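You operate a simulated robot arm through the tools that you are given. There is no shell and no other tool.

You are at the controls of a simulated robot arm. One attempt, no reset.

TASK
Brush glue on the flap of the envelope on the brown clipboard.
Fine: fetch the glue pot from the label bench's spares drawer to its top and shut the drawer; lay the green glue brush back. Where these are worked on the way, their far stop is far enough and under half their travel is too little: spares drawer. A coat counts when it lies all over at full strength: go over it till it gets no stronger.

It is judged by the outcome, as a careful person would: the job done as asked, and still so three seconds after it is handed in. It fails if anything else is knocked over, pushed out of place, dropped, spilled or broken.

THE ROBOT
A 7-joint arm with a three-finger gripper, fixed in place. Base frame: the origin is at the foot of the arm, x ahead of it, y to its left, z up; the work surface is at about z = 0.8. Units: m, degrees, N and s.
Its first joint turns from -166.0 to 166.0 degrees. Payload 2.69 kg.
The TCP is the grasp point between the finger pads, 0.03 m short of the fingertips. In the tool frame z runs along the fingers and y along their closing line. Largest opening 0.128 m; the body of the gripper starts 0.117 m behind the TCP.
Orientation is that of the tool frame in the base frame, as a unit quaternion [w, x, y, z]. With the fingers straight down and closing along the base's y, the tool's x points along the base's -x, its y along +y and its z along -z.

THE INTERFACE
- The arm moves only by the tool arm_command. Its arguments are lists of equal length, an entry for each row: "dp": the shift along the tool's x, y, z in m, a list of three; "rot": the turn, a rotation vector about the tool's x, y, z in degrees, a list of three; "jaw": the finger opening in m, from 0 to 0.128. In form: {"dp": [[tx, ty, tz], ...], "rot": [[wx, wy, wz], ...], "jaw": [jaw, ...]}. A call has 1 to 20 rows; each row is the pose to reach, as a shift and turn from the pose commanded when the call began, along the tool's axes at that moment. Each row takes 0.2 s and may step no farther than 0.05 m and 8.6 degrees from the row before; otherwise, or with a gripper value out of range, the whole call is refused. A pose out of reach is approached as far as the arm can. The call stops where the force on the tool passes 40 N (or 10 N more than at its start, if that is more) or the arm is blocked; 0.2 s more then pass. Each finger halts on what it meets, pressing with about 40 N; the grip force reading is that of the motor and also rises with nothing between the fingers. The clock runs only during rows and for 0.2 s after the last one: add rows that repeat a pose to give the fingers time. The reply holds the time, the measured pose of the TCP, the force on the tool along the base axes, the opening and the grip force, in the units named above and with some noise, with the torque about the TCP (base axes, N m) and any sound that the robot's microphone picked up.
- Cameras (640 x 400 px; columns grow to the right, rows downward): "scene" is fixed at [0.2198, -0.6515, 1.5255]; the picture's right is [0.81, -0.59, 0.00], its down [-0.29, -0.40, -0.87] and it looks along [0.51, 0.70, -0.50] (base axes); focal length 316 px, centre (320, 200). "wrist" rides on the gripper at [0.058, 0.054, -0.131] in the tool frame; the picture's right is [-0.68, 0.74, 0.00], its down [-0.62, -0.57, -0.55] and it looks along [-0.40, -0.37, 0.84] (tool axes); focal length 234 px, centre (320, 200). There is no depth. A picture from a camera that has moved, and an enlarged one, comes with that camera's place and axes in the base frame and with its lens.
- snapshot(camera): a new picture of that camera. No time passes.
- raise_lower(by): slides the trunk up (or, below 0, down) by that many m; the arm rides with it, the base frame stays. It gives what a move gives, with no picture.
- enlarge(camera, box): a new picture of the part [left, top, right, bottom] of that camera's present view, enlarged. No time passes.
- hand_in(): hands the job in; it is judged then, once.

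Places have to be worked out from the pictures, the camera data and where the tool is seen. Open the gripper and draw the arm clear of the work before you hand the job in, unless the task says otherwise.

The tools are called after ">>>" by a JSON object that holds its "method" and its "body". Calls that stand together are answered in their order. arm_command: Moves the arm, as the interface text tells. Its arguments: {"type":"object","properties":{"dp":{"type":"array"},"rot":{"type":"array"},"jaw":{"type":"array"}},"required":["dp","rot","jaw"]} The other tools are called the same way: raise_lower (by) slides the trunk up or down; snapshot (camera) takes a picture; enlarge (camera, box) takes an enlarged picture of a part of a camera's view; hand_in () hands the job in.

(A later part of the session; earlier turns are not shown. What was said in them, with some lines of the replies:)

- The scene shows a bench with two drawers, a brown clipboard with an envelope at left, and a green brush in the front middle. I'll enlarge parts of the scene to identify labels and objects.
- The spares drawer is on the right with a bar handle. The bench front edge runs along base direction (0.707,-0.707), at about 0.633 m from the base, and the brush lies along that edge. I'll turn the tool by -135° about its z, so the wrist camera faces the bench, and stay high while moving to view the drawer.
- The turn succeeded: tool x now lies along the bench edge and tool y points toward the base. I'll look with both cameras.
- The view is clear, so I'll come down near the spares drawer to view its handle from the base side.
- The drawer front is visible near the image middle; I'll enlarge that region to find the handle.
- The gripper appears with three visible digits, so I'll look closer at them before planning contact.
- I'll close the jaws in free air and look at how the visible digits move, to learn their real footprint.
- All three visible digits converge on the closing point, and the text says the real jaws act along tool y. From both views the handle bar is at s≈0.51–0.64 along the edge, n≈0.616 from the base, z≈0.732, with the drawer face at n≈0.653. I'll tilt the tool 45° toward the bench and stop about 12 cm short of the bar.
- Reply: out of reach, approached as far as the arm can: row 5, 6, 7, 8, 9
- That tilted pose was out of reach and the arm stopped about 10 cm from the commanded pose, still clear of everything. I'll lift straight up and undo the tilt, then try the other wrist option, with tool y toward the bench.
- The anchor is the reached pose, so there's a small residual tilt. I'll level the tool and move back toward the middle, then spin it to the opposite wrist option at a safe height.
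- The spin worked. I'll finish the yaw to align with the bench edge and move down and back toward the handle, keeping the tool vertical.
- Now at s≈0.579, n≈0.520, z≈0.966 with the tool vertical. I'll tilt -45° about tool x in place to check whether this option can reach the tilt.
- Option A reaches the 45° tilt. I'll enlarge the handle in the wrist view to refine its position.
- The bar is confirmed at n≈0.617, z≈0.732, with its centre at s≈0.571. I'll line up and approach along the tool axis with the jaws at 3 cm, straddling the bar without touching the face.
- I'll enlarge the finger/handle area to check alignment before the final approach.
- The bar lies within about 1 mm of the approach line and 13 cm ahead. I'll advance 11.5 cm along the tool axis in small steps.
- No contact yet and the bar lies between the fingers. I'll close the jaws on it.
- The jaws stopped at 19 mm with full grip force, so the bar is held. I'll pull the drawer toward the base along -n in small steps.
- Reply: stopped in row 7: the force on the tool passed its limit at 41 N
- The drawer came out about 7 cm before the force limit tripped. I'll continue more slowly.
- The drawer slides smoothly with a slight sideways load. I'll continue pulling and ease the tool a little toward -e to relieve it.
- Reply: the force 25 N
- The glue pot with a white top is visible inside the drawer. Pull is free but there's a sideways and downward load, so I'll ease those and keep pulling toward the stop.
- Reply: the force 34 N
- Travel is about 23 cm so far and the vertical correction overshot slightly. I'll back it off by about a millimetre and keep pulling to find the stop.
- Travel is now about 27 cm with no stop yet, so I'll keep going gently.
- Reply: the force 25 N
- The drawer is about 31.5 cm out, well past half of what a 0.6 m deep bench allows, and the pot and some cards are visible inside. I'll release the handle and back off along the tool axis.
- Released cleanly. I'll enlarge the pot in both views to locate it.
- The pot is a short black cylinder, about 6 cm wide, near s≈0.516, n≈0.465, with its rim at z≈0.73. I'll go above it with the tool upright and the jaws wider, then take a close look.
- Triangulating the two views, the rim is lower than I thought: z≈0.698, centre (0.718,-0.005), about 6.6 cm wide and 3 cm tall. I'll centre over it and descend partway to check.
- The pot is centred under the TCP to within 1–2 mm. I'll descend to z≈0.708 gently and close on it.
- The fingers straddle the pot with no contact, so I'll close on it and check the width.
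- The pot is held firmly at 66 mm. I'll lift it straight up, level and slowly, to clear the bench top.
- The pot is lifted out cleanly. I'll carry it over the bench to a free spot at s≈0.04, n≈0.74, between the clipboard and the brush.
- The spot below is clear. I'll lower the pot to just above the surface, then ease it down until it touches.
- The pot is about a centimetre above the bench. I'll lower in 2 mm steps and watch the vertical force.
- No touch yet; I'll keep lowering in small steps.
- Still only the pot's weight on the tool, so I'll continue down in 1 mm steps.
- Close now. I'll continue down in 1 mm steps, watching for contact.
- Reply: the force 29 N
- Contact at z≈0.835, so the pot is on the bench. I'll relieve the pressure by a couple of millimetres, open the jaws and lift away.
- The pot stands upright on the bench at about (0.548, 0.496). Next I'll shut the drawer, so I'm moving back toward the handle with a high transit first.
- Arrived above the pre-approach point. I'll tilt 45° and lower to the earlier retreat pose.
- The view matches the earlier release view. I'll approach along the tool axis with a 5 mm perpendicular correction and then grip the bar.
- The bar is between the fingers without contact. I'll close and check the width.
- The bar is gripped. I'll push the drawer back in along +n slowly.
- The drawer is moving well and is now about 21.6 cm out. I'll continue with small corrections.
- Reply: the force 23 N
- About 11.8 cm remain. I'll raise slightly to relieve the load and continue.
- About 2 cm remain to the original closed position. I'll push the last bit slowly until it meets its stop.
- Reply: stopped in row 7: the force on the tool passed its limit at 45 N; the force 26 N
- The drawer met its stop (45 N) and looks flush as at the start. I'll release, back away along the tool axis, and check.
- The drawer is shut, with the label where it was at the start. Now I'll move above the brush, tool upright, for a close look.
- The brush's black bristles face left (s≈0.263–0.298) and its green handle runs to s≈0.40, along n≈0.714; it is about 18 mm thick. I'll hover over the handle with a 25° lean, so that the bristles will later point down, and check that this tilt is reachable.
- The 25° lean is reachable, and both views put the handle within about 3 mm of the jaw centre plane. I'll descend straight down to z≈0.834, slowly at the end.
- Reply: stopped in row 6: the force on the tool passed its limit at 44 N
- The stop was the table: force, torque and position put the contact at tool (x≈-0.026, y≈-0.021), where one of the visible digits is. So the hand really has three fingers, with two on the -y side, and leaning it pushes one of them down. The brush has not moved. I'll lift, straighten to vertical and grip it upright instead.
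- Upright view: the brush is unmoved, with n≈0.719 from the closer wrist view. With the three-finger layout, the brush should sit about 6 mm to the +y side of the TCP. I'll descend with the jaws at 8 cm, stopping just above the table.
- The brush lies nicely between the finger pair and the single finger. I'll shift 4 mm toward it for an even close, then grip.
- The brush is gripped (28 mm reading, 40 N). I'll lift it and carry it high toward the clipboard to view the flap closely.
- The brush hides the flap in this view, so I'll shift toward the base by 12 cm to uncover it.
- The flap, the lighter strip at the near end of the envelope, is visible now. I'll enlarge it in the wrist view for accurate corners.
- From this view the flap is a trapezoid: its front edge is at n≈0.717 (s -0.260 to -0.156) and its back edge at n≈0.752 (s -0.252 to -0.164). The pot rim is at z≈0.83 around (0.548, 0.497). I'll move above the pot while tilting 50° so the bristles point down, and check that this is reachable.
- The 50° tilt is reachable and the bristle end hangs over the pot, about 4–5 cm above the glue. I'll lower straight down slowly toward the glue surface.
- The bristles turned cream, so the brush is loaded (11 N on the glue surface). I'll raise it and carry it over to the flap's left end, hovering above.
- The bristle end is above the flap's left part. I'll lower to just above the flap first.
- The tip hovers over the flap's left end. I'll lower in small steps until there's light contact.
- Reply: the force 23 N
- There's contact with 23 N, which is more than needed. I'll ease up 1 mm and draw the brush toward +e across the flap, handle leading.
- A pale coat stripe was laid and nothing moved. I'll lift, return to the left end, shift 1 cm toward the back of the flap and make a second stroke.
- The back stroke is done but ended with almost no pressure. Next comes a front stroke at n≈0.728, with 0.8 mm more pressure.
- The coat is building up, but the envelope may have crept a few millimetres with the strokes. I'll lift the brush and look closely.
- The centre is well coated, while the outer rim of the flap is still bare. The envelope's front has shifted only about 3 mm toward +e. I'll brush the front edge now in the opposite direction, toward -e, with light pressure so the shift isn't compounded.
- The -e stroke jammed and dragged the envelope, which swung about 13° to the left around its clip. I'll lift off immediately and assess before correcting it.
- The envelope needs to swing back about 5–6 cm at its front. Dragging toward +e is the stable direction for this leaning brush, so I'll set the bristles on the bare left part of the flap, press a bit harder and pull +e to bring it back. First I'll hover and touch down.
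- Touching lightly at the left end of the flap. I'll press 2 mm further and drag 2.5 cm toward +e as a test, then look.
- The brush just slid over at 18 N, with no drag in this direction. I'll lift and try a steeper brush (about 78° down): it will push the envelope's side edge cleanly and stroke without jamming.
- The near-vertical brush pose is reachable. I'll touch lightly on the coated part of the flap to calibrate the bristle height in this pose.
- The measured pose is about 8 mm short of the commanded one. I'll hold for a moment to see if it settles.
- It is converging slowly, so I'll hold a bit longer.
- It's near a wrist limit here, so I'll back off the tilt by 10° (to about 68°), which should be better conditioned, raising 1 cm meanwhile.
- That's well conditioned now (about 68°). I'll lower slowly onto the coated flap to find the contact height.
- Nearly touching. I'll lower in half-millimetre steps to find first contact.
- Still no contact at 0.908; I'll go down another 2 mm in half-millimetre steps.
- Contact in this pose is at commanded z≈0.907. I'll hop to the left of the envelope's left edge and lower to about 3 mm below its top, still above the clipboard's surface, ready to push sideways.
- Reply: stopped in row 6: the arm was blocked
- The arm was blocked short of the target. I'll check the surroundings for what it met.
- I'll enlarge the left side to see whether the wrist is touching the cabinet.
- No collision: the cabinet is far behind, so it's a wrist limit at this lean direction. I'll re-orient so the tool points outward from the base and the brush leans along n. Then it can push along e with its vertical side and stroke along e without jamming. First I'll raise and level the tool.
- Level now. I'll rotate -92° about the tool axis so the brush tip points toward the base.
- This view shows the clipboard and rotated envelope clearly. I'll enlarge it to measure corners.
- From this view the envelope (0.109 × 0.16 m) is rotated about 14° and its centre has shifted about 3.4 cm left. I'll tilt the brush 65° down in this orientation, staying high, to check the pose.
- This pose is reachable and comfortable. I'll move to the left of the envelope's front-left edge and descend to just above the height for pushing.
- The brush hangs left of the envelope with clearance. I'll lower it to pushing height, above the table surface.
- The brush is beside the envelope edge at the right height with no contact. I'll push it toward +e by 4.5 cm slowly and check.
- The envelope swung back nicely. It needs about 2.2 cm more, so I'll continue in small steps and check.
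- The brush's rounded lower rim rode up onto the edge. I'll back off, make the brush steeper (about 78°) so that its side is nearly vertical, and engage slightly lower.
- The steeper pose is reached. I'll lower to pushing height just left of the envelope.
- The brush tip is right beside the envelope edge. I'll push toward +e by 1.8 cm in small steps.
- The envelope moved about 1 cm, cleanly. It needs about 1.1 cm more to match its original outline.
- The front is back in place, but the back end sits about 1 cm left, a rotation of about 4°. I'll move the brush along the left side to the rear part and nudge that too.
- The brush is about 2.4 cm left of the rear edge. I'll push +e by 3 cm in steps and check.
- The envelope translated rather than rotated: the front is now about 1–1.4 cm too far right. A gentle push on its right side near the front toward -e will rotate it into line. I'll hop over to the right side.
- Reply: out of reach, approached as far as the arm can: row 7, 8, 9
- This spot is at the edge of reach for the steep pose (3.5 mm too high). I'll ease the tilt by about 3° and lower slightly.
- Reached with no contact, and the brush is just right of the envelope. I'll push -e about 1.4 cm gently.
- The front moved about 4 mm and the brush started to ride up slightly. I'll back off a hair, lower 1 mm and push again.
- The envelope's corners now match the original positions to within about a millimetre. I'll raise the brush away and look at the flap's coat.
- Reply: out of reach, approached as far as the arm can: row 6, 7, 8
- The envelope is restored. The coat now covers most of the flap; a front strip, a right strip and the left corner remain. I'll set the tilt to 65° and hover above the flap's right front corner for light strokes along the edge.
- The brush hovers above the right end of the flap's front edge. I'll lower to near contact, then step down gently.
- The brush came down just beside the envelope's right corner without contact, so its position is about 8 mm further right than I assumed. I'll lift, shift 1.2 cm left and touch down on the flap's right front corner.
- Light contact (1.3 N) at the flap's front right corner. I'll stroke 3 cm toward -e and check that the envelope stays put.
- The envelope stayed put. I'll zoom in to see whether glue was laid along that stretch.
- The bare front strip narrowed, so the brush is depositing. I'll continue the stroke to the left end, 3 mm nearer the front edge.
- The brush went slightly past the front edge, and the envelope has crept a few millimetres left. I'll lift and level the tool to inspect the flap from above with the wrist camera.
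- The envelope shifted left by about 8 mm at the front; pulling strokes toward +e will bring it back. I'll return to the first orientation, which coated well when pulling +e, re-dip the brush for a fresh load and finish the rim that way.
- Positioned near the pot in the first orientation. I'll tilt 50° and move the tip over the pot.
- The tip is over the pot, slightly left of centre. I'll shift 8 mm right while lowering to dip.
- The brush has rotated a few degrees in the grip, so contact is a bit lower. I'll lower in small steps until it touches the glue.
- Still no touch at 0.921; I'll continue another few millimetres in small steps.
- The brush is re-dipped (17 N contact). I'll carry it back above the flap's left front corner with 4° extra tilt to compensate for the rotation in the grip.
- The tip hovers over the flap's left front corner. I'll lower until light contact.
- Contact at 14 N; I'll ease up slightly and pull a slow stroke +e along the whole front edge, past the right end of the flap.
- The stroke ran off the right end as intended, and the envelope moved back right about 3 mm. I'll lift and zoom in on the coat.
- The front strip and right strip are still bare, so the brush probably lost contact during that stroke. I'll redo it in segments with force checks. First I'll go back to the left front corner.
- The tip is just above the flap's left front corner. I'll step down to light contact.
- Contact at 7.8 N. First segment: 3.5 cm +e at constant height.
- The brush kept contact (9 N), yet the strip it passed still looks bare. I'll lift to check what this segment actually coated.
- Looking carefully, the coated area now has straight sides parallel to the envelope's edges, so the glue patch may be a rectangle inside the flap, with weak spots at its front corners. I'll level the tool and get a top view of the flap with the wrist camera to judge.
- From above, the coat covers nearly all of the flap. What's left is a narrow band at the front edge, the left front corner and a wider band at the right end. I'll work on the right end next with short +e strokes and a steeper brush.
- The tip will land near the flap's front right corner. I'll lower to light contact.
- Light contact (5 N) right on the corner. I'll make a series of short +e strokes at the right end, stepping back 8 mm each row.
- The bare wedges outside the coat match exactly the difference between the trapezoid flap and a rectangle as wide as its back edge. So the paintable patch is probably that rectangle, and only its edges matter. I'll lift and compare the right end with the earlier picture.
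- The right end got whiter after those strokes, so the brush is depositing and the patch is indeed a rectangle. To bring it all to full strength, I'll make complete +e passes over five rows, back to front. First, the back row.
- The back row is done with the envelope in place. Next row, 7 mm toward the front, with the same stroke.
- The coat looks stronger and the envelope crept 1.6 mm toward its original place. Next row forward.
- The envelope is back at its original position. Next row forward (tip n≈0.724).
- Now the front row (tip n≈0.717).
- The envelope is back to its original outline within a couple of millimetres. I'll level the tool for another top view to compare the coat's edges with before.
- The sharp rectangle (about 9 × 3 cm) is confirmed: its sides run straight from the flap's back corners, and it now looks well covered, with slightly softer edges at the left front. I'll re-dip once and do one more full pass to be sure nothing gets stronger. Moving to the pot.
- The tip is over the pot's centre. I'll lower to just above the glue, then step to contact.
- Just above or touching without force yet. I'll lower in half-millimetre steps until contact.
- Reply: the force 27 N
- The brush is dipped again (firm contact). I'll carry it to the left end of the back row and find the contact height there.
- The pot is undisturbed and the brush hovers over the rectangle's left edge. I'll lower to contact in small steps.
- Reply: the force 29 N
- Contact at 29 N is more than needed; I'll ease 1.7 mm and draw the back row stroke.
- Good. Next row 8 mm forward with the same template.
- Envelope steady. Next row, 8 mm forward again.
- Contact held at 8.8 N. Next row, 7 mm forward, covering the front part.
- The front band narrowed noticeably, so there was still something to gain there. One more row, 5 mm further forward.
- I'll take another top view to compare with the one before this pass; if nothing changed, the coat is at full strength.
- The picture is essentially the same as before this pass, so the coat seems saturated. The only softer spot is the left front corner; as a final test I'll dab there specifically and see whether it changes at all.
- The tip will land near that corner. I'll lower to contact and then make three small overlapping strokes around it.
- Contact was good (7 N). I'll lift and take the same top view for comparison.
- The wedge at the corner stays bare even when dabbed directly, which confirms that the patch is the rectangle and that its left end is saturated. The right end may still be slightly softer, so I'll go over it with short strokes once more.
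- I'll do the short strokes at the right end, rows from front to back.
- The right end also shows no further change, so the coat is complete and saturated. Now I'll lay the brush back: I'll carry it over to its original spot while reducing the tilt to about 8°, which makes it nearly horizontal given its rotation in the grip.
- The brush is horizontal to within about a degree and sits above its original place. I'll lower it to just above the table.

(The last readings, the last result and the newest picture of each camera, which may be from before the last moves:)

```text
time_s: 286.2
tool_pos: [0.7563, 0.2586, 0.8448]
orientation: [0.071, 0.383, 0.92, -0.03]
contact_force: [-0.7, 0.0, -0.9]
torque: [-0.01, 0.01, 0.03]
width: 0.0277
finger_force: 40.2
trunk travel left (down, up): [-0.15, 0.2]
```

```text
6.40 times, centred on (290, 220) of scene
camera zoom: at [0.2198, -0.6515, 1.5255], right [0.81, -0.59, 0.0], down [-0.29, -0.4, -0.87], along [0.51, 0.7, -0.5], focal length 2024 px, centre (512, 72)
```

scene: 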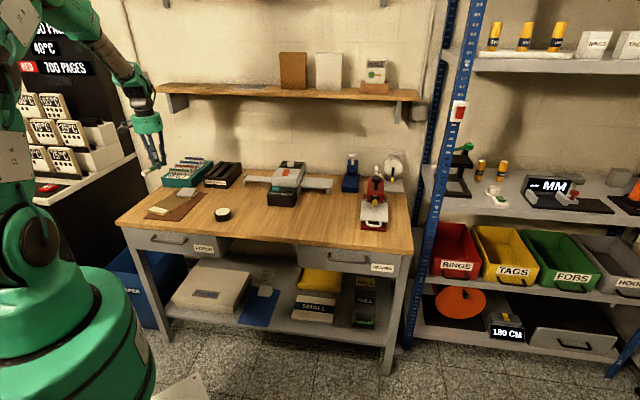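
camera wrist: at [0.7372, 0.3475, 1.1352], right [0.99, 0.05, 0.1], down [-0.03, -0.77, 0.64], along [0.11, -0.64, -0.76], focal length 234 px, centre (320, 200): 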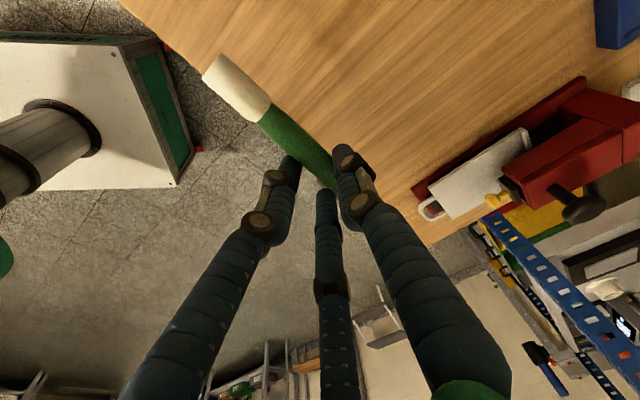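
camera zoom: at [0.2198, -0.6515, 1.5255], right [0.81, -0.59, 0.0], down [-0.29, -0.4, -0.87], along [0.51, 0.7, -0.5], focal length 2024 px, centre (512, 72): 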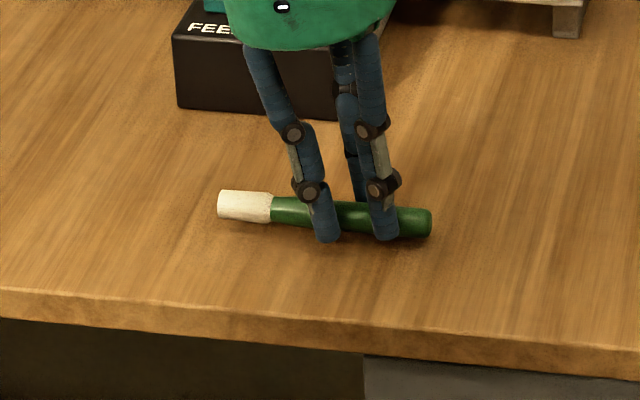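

The brush is level and almost exactly over its original spot. I'll lower the last centimetre in small steps until it touches.

>>> {"method": "arm_command", "body": {"dp": [[0.0004, 0, 0.003], [0.0009, 0, 0.0059], [0.001, 0, 0.0069], [0.0012, 0, 0.0079], [0.0013, 0, 0.0084]], "rot": [[0, 0, 0], [0, 0, 0], [0, 0, 0], [0, 0, 0], [0, 0, 0]], "jaw": [0.01, 0.01, 0.01, 0.01, 0.01]}}

```text
time_s: 287.4
tool_pos: [0.7573, 0.2573, 0.8366]
orientation: [0.071, 0.383, 0.921, -0.029]
contact_force: [-0.1, 0.7, 1.2]
torque: [-0.04, -0.07, 0.05]
width: 0.0276
finger_force: 39.7
trunk travel left (down, up): [-0.15, 0.2]
```

>>> {"method": "arm_command", "body": {"dp": [[0.0001, 0, 0.0005], [0.0002, 0, 0.001], [0.0002, 0, 0.0015], [0.0002, 0, 0.0015]], "rot": [[0, 0, 0], [0, 0, 0], [0, 0, 0], [0, 0, 0]], "jaw": [0.01, 0.01, 0.01, 0.01]}}

>>> {"method": "enlarge", "body": {"camera": "scene", "box": [260, 205, 320, 245]}}

```text
time_s: 288.4
tool_pos: [0.7573, 0.257, 0.8364]
orientation: [0.072, 0.383, 0.921, -0.028]
contact_force: [-1.5, -1.3, 14.7]
torque: [-0.12, -0.2, -0.02]
width: 0.0276
finger_force: 39.7
trunk travel left (down, up): [-0.15, 0.2]
```

```text
10.00 times, centred on (290, 225) of scene
camera zoom: at [0.2198, -0.6515, 1.5255], right [0.81, -0.59, 0.0], down [-0.29, -0.4, -0.87], along [0.51, 0.7, -0.5], focal length 3163 px, centre (620, -50)
```

zoom: 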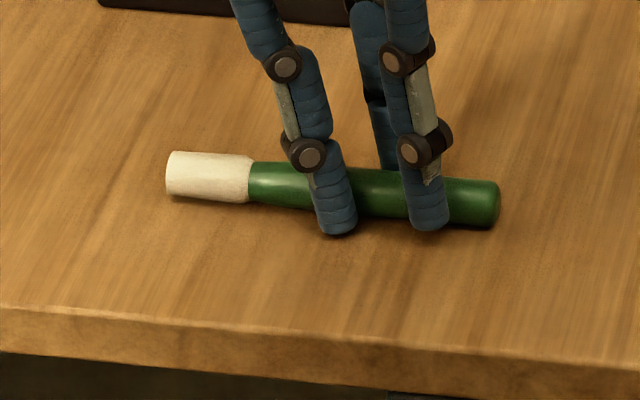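

It's touching the table, about 6 mm right of the original spot. I'll lift 3 mm, shift 6 mm left and set it down again.

>>> {"method": "arm_command", "body": {"dp": [[-0.0004, 0, -0.003], [0.003, -0.001, -0.0035], [0.0056, -0.002, -0.0039], [0.0058, -0.002, -0.002], [0.006, -0.002, -0.001], [0.006, -0.002, -0.0006]], "rot": [[0, 0, 0], [0, 0, 0], [0, 0, 0], [0, 0, 0], [0, 0, 0], [0, 0, 0]], "jaw": [0.01, 0.01, 0.01, 0.01, 0.01, 0.01]}}

>>> {"method": "enlarge", "body": {"camera": "scene", "box": [260, 205, 320, 245]}}

```text
time_s: 289.8
tool_pos: [0.7526, 0.2606, 0.8357]
orientation: [0.072, 0.384, 0.92, -0.029]
contact_force: [-4.1, 1.1, 16.4]
torque: [0.03, 0.02, 0.04]
width: 0.0277
finger_force: 39.9
trunk travel left (down, up): [-0.15, 0.2]
```

```text
10.00 times, centred on (290, 225) of scene
camera zoom: at [0.2198, -0.6515, 1.5255], right [0.81, -0.59, 0.0], down [-0.29, -0.4, -0.87], along [0.51, 0.7, -0.5], focal length 3163 px, centre (620, -50)
```

zoom: 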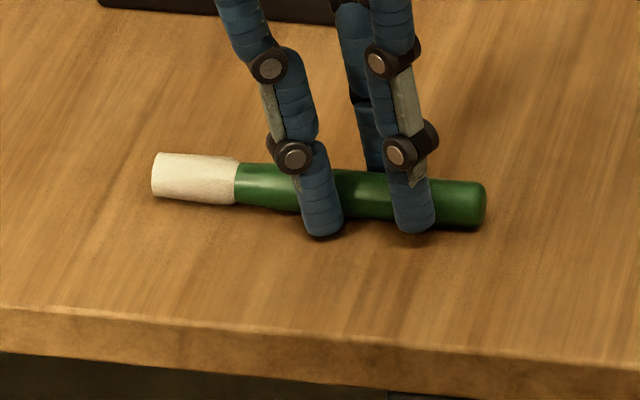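

It's now exactly at its original place. I'll relieve the pressure by 1 mm and open the jaws gradually, then lift straight up.

>>> {"method": "arm_command", "body": {"dp": [[-0.0001, 0, -0.0008], [-0.0001, 0, -0.0008], [-0.0001, 0, -0.0008], [-0.0001, 0, -0.0008], [-0.0001, 0, -0.0008]], "rot": [[0, 0, 0], [0, 0, 0], [0, 0, 0], [0, 0, 0], [0, 0, 0]], "jaw": [0.01, 0.032, 0.045, 0.06, 0.075]}}

>>> {"method": "enlarge", "body": {"camera": "scene", "box": [260, 205, 320, 245]}}

```text
time_s: 291.0
tool_pos: [0.7537, 0.2596, 0.8342]
orientation: [0.071, 0.383, 0.92, -0.029]
contact_force: [0.7, -0.3, -0.1]
torque: [0.01, -0.02, 0.01]
width: 0.0753
finger_force: 0.0
trunk travel left (down, up): [-0.15, 0.2]
```

```text
10.00 times, centred on (290, 225) of scene
camera zoom: at [0.2198, -0.6515, 1.5255], right [0.81, -0.59, 0.0], down [-0.29, -0.4, -0.87], along [0.51, 0.7, -0.5], focal length 3163 px, centre (620, -50)
```

zoom: 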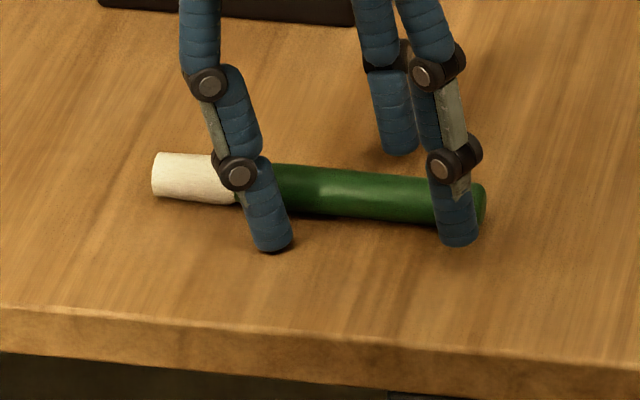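

The brush lies still and free. I'll lift straight up.

>>> {"method": "arm_command", "body": {"dp": [[-0.003, 0, -0.0198], [-0.0089, 0, -0.0593], [-0.0163, 0, -0.1088], [-0.0237, 0, -0.1582], [-0.0296, 0, -0.1978], [-0.0296, 0, -0.1978]], "rot": [[0, 0, 0], [0, 0, 0], [0, 0, 0], [0, 4, 0], [0, 8.5, 0], [0, 8.5, 0]], "jaw": [0.075, 0.075, 0.075, 0.075, 0.075, 0.075]}}

>>> {"method": "snapshot", "body": {"camera": "scene"}}

>>> {"method": "enlarge", "body": {"camera": "scene", "box": [110, 150, 330, 290]}}

>>> {"method": "enlarge", "body": {"camera": "scene", "box": [260, 205, 320, 245]}}

```text
time_s: 292.4
tool_pos: [0.7509, 0.2572, 1.0344]
orientation: [0.003, 0.384, 0.923, -0.001]
contact_force: [-0.2, 0.0, -0.1]
torque: [0.05, -0.03, 0.03]
width: 0.075
finger_force: 0.1
trunk travel left (down, up): [-0.15, 0.2]
```

```text
taken
```

scene: 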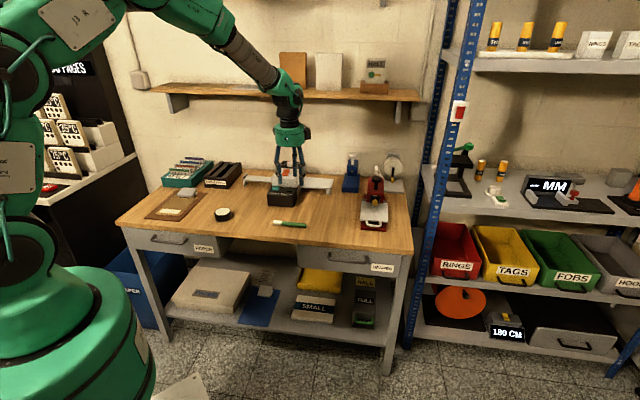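

```text
2.86 times, centred on (220, 220) of scene
camera zoom: at [0.2198, -0.6515, 1.5255], right [0.81, -0.59, 0.0], down [-0.29, -0.4, -0.87], along [0.51, 0.7, -0.5], focal length 904 px, centre (606, 143)
```

zoom: 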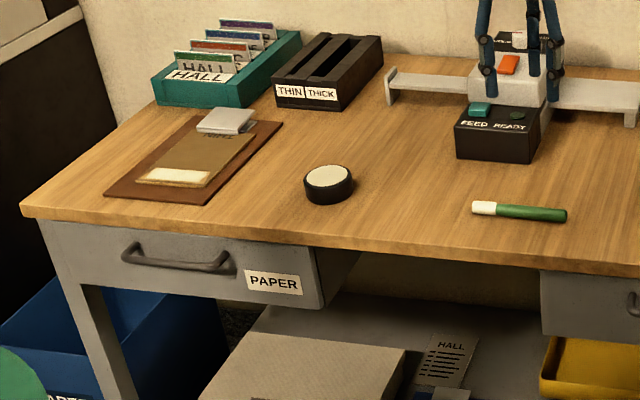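

```text
10.00 times, centred on (290, 225) of scene
camera zoom: at [0.2198, -0.6515, 1.5255], right [0.81, -0.59, 0.0], down [-0.29, -0.4, -0.87], along [0.51, 0.7, -0.5], focal length 3163 px, centre (620, -50)
```

zoom: 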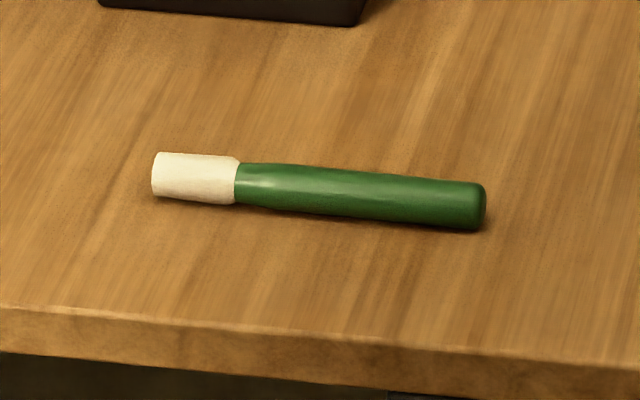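

The brush is back exactly where it was. Before finishing, I'll use the free hand camera for a closer, unobstructed look at the coat.

>>> {"method": "arm_command", "body": {"dp": [[0.02, 0.003, 0], [0.05, 0.007, 0], [0.085, 0.012, 0], [0.12, 0.016, 0], [0.155, 0.021, 0], [0.19, 0.026, 0], [0.225, 0.031, 0], [0.26, 0.035, 0], [0.295, 0.04, 0], [0.33, 0.045, 0], [0.365, 0.05, 0], [0.4, 0.054, 0], [0.435, 0.058, 0], [0.47, 0.063, 0], [0.505, 0.068, 0], [0.54, 0.072, 0], [0.575, 0.077, 0], [0.605, 0.081, 0.02], [0.619, 0.087, 0.05], [0.619, 0.087, 0.07]], "rot": [[0, 0, 0], [0, 0, 0], [0, 0, 0], [0, 0, 0], [0, 0, 0], [0, 0, 0], [0, 0, 0], [0, 0, 0], [0, 0, 0], [0, 0, 0], [0, 0, 0], [0, 0, 0], [0, 0, 0], [0, 0, 0], [0, 0, 0], [0, 0, 0], [0, 0, 0], [0, 0, 0], [0, 0, 0], [0, 0, 0]], "jaw": [0.12, 0.12, 0.12, 0.12, 0.12, 0.12, 0.12, 0.12, 0.12, 0.12, 0.12, 0.12, 0.12, 0.12, 0.12, 0.12, 0.12, 0.12, 0.12, 0.12]}}

>>> {"method": "snapshot", "body": {"camera": "wrist"}}

```text
time_s: 296.6
tool_pos: [0.3753, 0.7608, 0.9602]
orientation: [0.003, 0.384, 0.923, -0.001]
contact_force: [0.6, 0.5, 0.1]
torque: [-0.02, 0.03, 0.0]
width: 0.12
finger_force: 0.1
trunk travel left (down, up): [-0.15, 0.2]
```

```text
taken
camera wrist: at [0.3728, 0.8412, 1.0904], right [1.0, 0.04, 0.01], down [0.03, -0.83, 0.55], along [0.03, -0.55, -0.83], focal length 234 px, centre (320, 200)
```

wrist: 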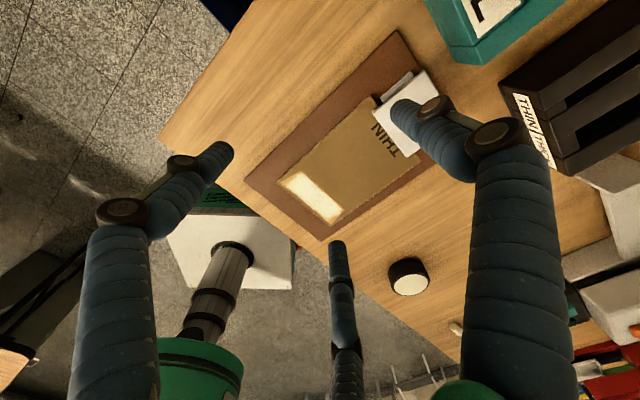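

>>> {"method": "enlarge", "body": {"camera": "wrist", "box": [270, 160, 350, 230]}}

```text
5.71 times, centred on (310, 195) of wrist
camera zoom: at [0.3728, 0.8412, 1.0904], right [1.0, 0.04, 0.01], down [0.03, -0.83, 0.55], along [0.03, -0.55, -0.83], focal length 1338 px, centre (377, 229)
```

zoom: 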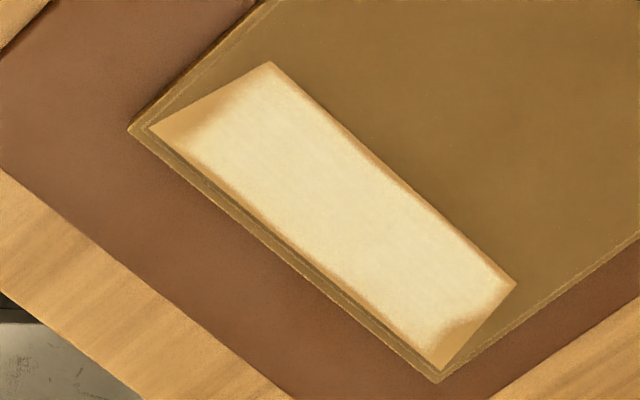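

This closer view suggests that the left end of the rectangle still fades over a few millimetres, compared with the sharper right end. I'll zoom further on both ends.

>>> {"method": "enlarge", "body": {"camera": "wrist", "box": [284, 168, 316, 192]}}

>>> {"method": "enlarge", "body": {"camera": "wrist", "box": [314, 200, 346, 224]}}

>>> {"method": "enlarge", "body": {"camera": "wrist", "box": [284, 170, 344, 224]}}

```text
16.00 times, centred on (300, 180) of wrist
camera zoom: at [0.3728, 0.8412, 1.0904], right [1.0, 0.04, 0.01], down [0.03, -0.83, 0.55], along [0.03, -0.55, -0.83], focal length 3747 px, centre (640, 520)
```

zoom: 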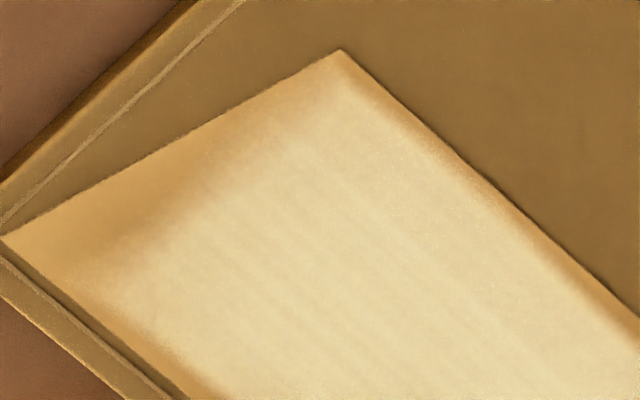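

```text
16.00 times, centred on (330, 212) of wrist
camera zoom: at [0.3728, 0.8412, 1.0904], right [1.0, 0.04, 0.01], down [0.03, -0.83, 0.55], along [0.03, -0.55, -0.83], focal length 3747 px, centre (160, 8)
```

zoom: 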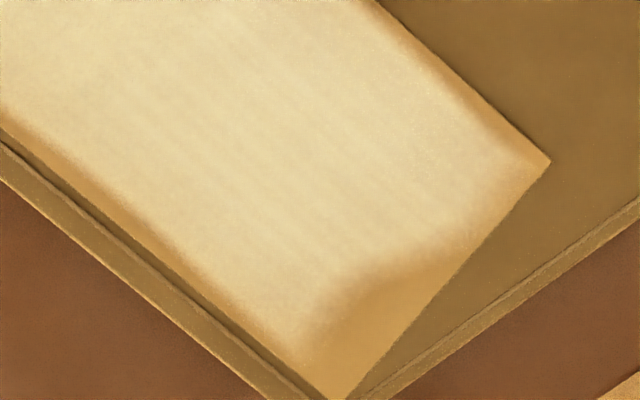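

```text
7.41 times, centred on (314, 197) of wrist
camera zoom: at [0.3728, 0.8412, 1.0904], right [1.0, 0.04, 0.01], down [0.03, -0.83, 0.55], along [0.03, -0.55, -0.83], focal length 1735 px, centre (364, 222)
```

zoom: 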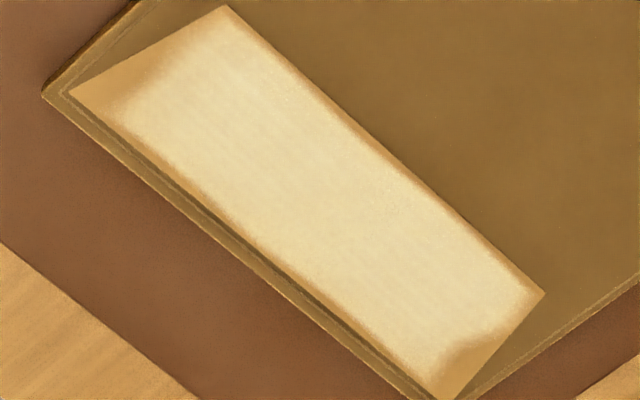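

The coat is an even rectangle with the same soft margin on all four sides and a uniform colour inside, so nothing is left to strengthen. I'll raise the arm and draw it clear of the bench, back toward its starting area.

>>> {"method": "arm_command", "body": {"dp": [[0, 0, -0.04], [0, 0, -0.08], [0, 0, -0.12], [0, 0, -0.16], [0, 0, -0.2], [-0.04, -0.01, -0.22], [-0.08, -0.02, -0.23], [-0.12, -0.03, -0.23], [-0.16, -0.04, -0.23], [-0.2, -0.06, -0.23], [-0.24, -0.08, -0.23], [-0.28, -0.1, -0.23], [-0.32, -0.12, -0.23], [-0.36, -0.14, -0.23], [-0.4, -0.16, -0.23], [-0.44, -0.18, -0.23], [-0.48, -0.2, -0.23], [-0.52, -0.22, -0.23], [-0.55, -0.24, -0.23], [-0.55, -0.24, -0.23]], "rot": [[0, 0, 0], [0, 0, 0], [0, 0, 0], [0, 0, 0], [0, 0, 0], [0, 0, 0], [0, 0, 0], [0, 0, 0], [0, 0, 0], [0, 0, 0], [0, 0, 0], [0, 0, 0], [0, 0, 0], [0, 0, 0], [0, 0, 0], [0, 0, 0], [0, 0, 0], [0, 0, 0], [0, 0, 0], [0, 0, 0]], "jaw": [0.12, 0.12, 0.12, 0.12, 0.12, 0.12, 0.12, 0.12, 0.12, 0.12, 0.12, 0.12, 0.12, 0.12, 0.12, 0.12, 0.12, 0.12, 0.12, 0.12]}}

>>> {"method": "snapshot", "body": {"camera": "scene"}}

>>> {"method": "enlarge", "body": {"camera": "scene", "box": [250, 140, 430, 280]}}

>>> {"method": "enlarge", "body": {"camera": "scene", "box": [110, 140, 270, 260]}}

```text
time_s: 300.8
tool_pos: [0.5951, 0.2002, 1.1943]
orientation: [0.003, 0.384, 0.923, 0.0]
contact_force: [0.6, -0.8, -0.3]
torque: [0.0, 0.01, 0.0]
width: 0.12
finger_force: 0.0
trunk travel left (down, up): [-0.15, 0.2]
```

```text
taken
```

scene: 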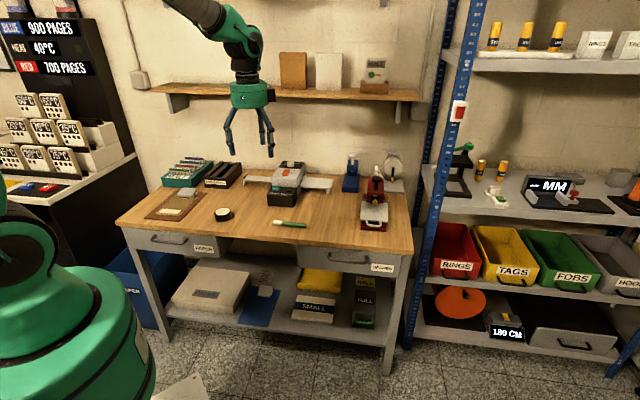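

```text
2.86 times, centred on (340, 210) of scene
camera zoom: at [0.2198, -0.6515, 1.5255], right [0.81, -0.59, 0.0], down [-0.29, -0.4, -0.87], along [0.51, 0.7, -0.5], focal length 904 px, centre (263, 171)
```

zoom: 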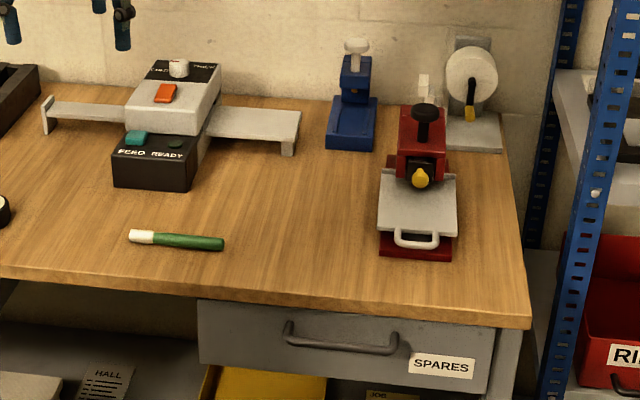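

```text
3.33 times, centred on (190, 200) of scene
camera zoom: at [0.2198, -0.6515, 1.5255], right [0.81, -0.59, 0.0], down [-0.29, -0.4, -0.87], along [0.51, 0.7, -0.5], focal length 1054 px, centre (753, 200)
```

zoom: 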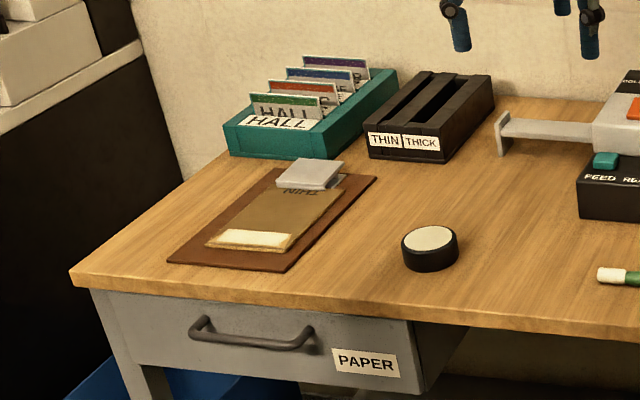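

Everything matches the goal: the flap is coated, the pot stands upright on the bench top, the spares drawer is shut and the brush is back in its place. The envelope is still under its clip, about 6 mm off its start position, and the gripper is open and clear. I'm handing in.

>>> {"method": "hand_in", "body": {}}

```text
The job is handed in.
```

I coated the flap of the envelope on the brown clipboard with glue and handed the job in; no verdict has come back yet. The glue pot stands on the bench top, the spares drawer is shut, and the green brush lies where it was. The gripper is open and clear of the bench.

Two things could affect the judgement:

- **Coat:** it covers a rectangle as wide as the flap's back edge and nearly its full depth. Two small wedges at the flap's slanted ends and thin margins along its edges stayed bare. Brushing the wedges directly added nothing. I took the rectangle to be the area that takes glue, but I couldn't confirm that.
- **Envelope:** one brush stroke swung it about 14° to the left, so that it hung over the edge of the clipboard. I pushed it back with the side of the brush; it ended about 6 mm from its starting place, still under the clip.

I pulled the drawer out about 31 cm, well past half its travel, but did not reach its far stop. I dipped the brush three times in all.
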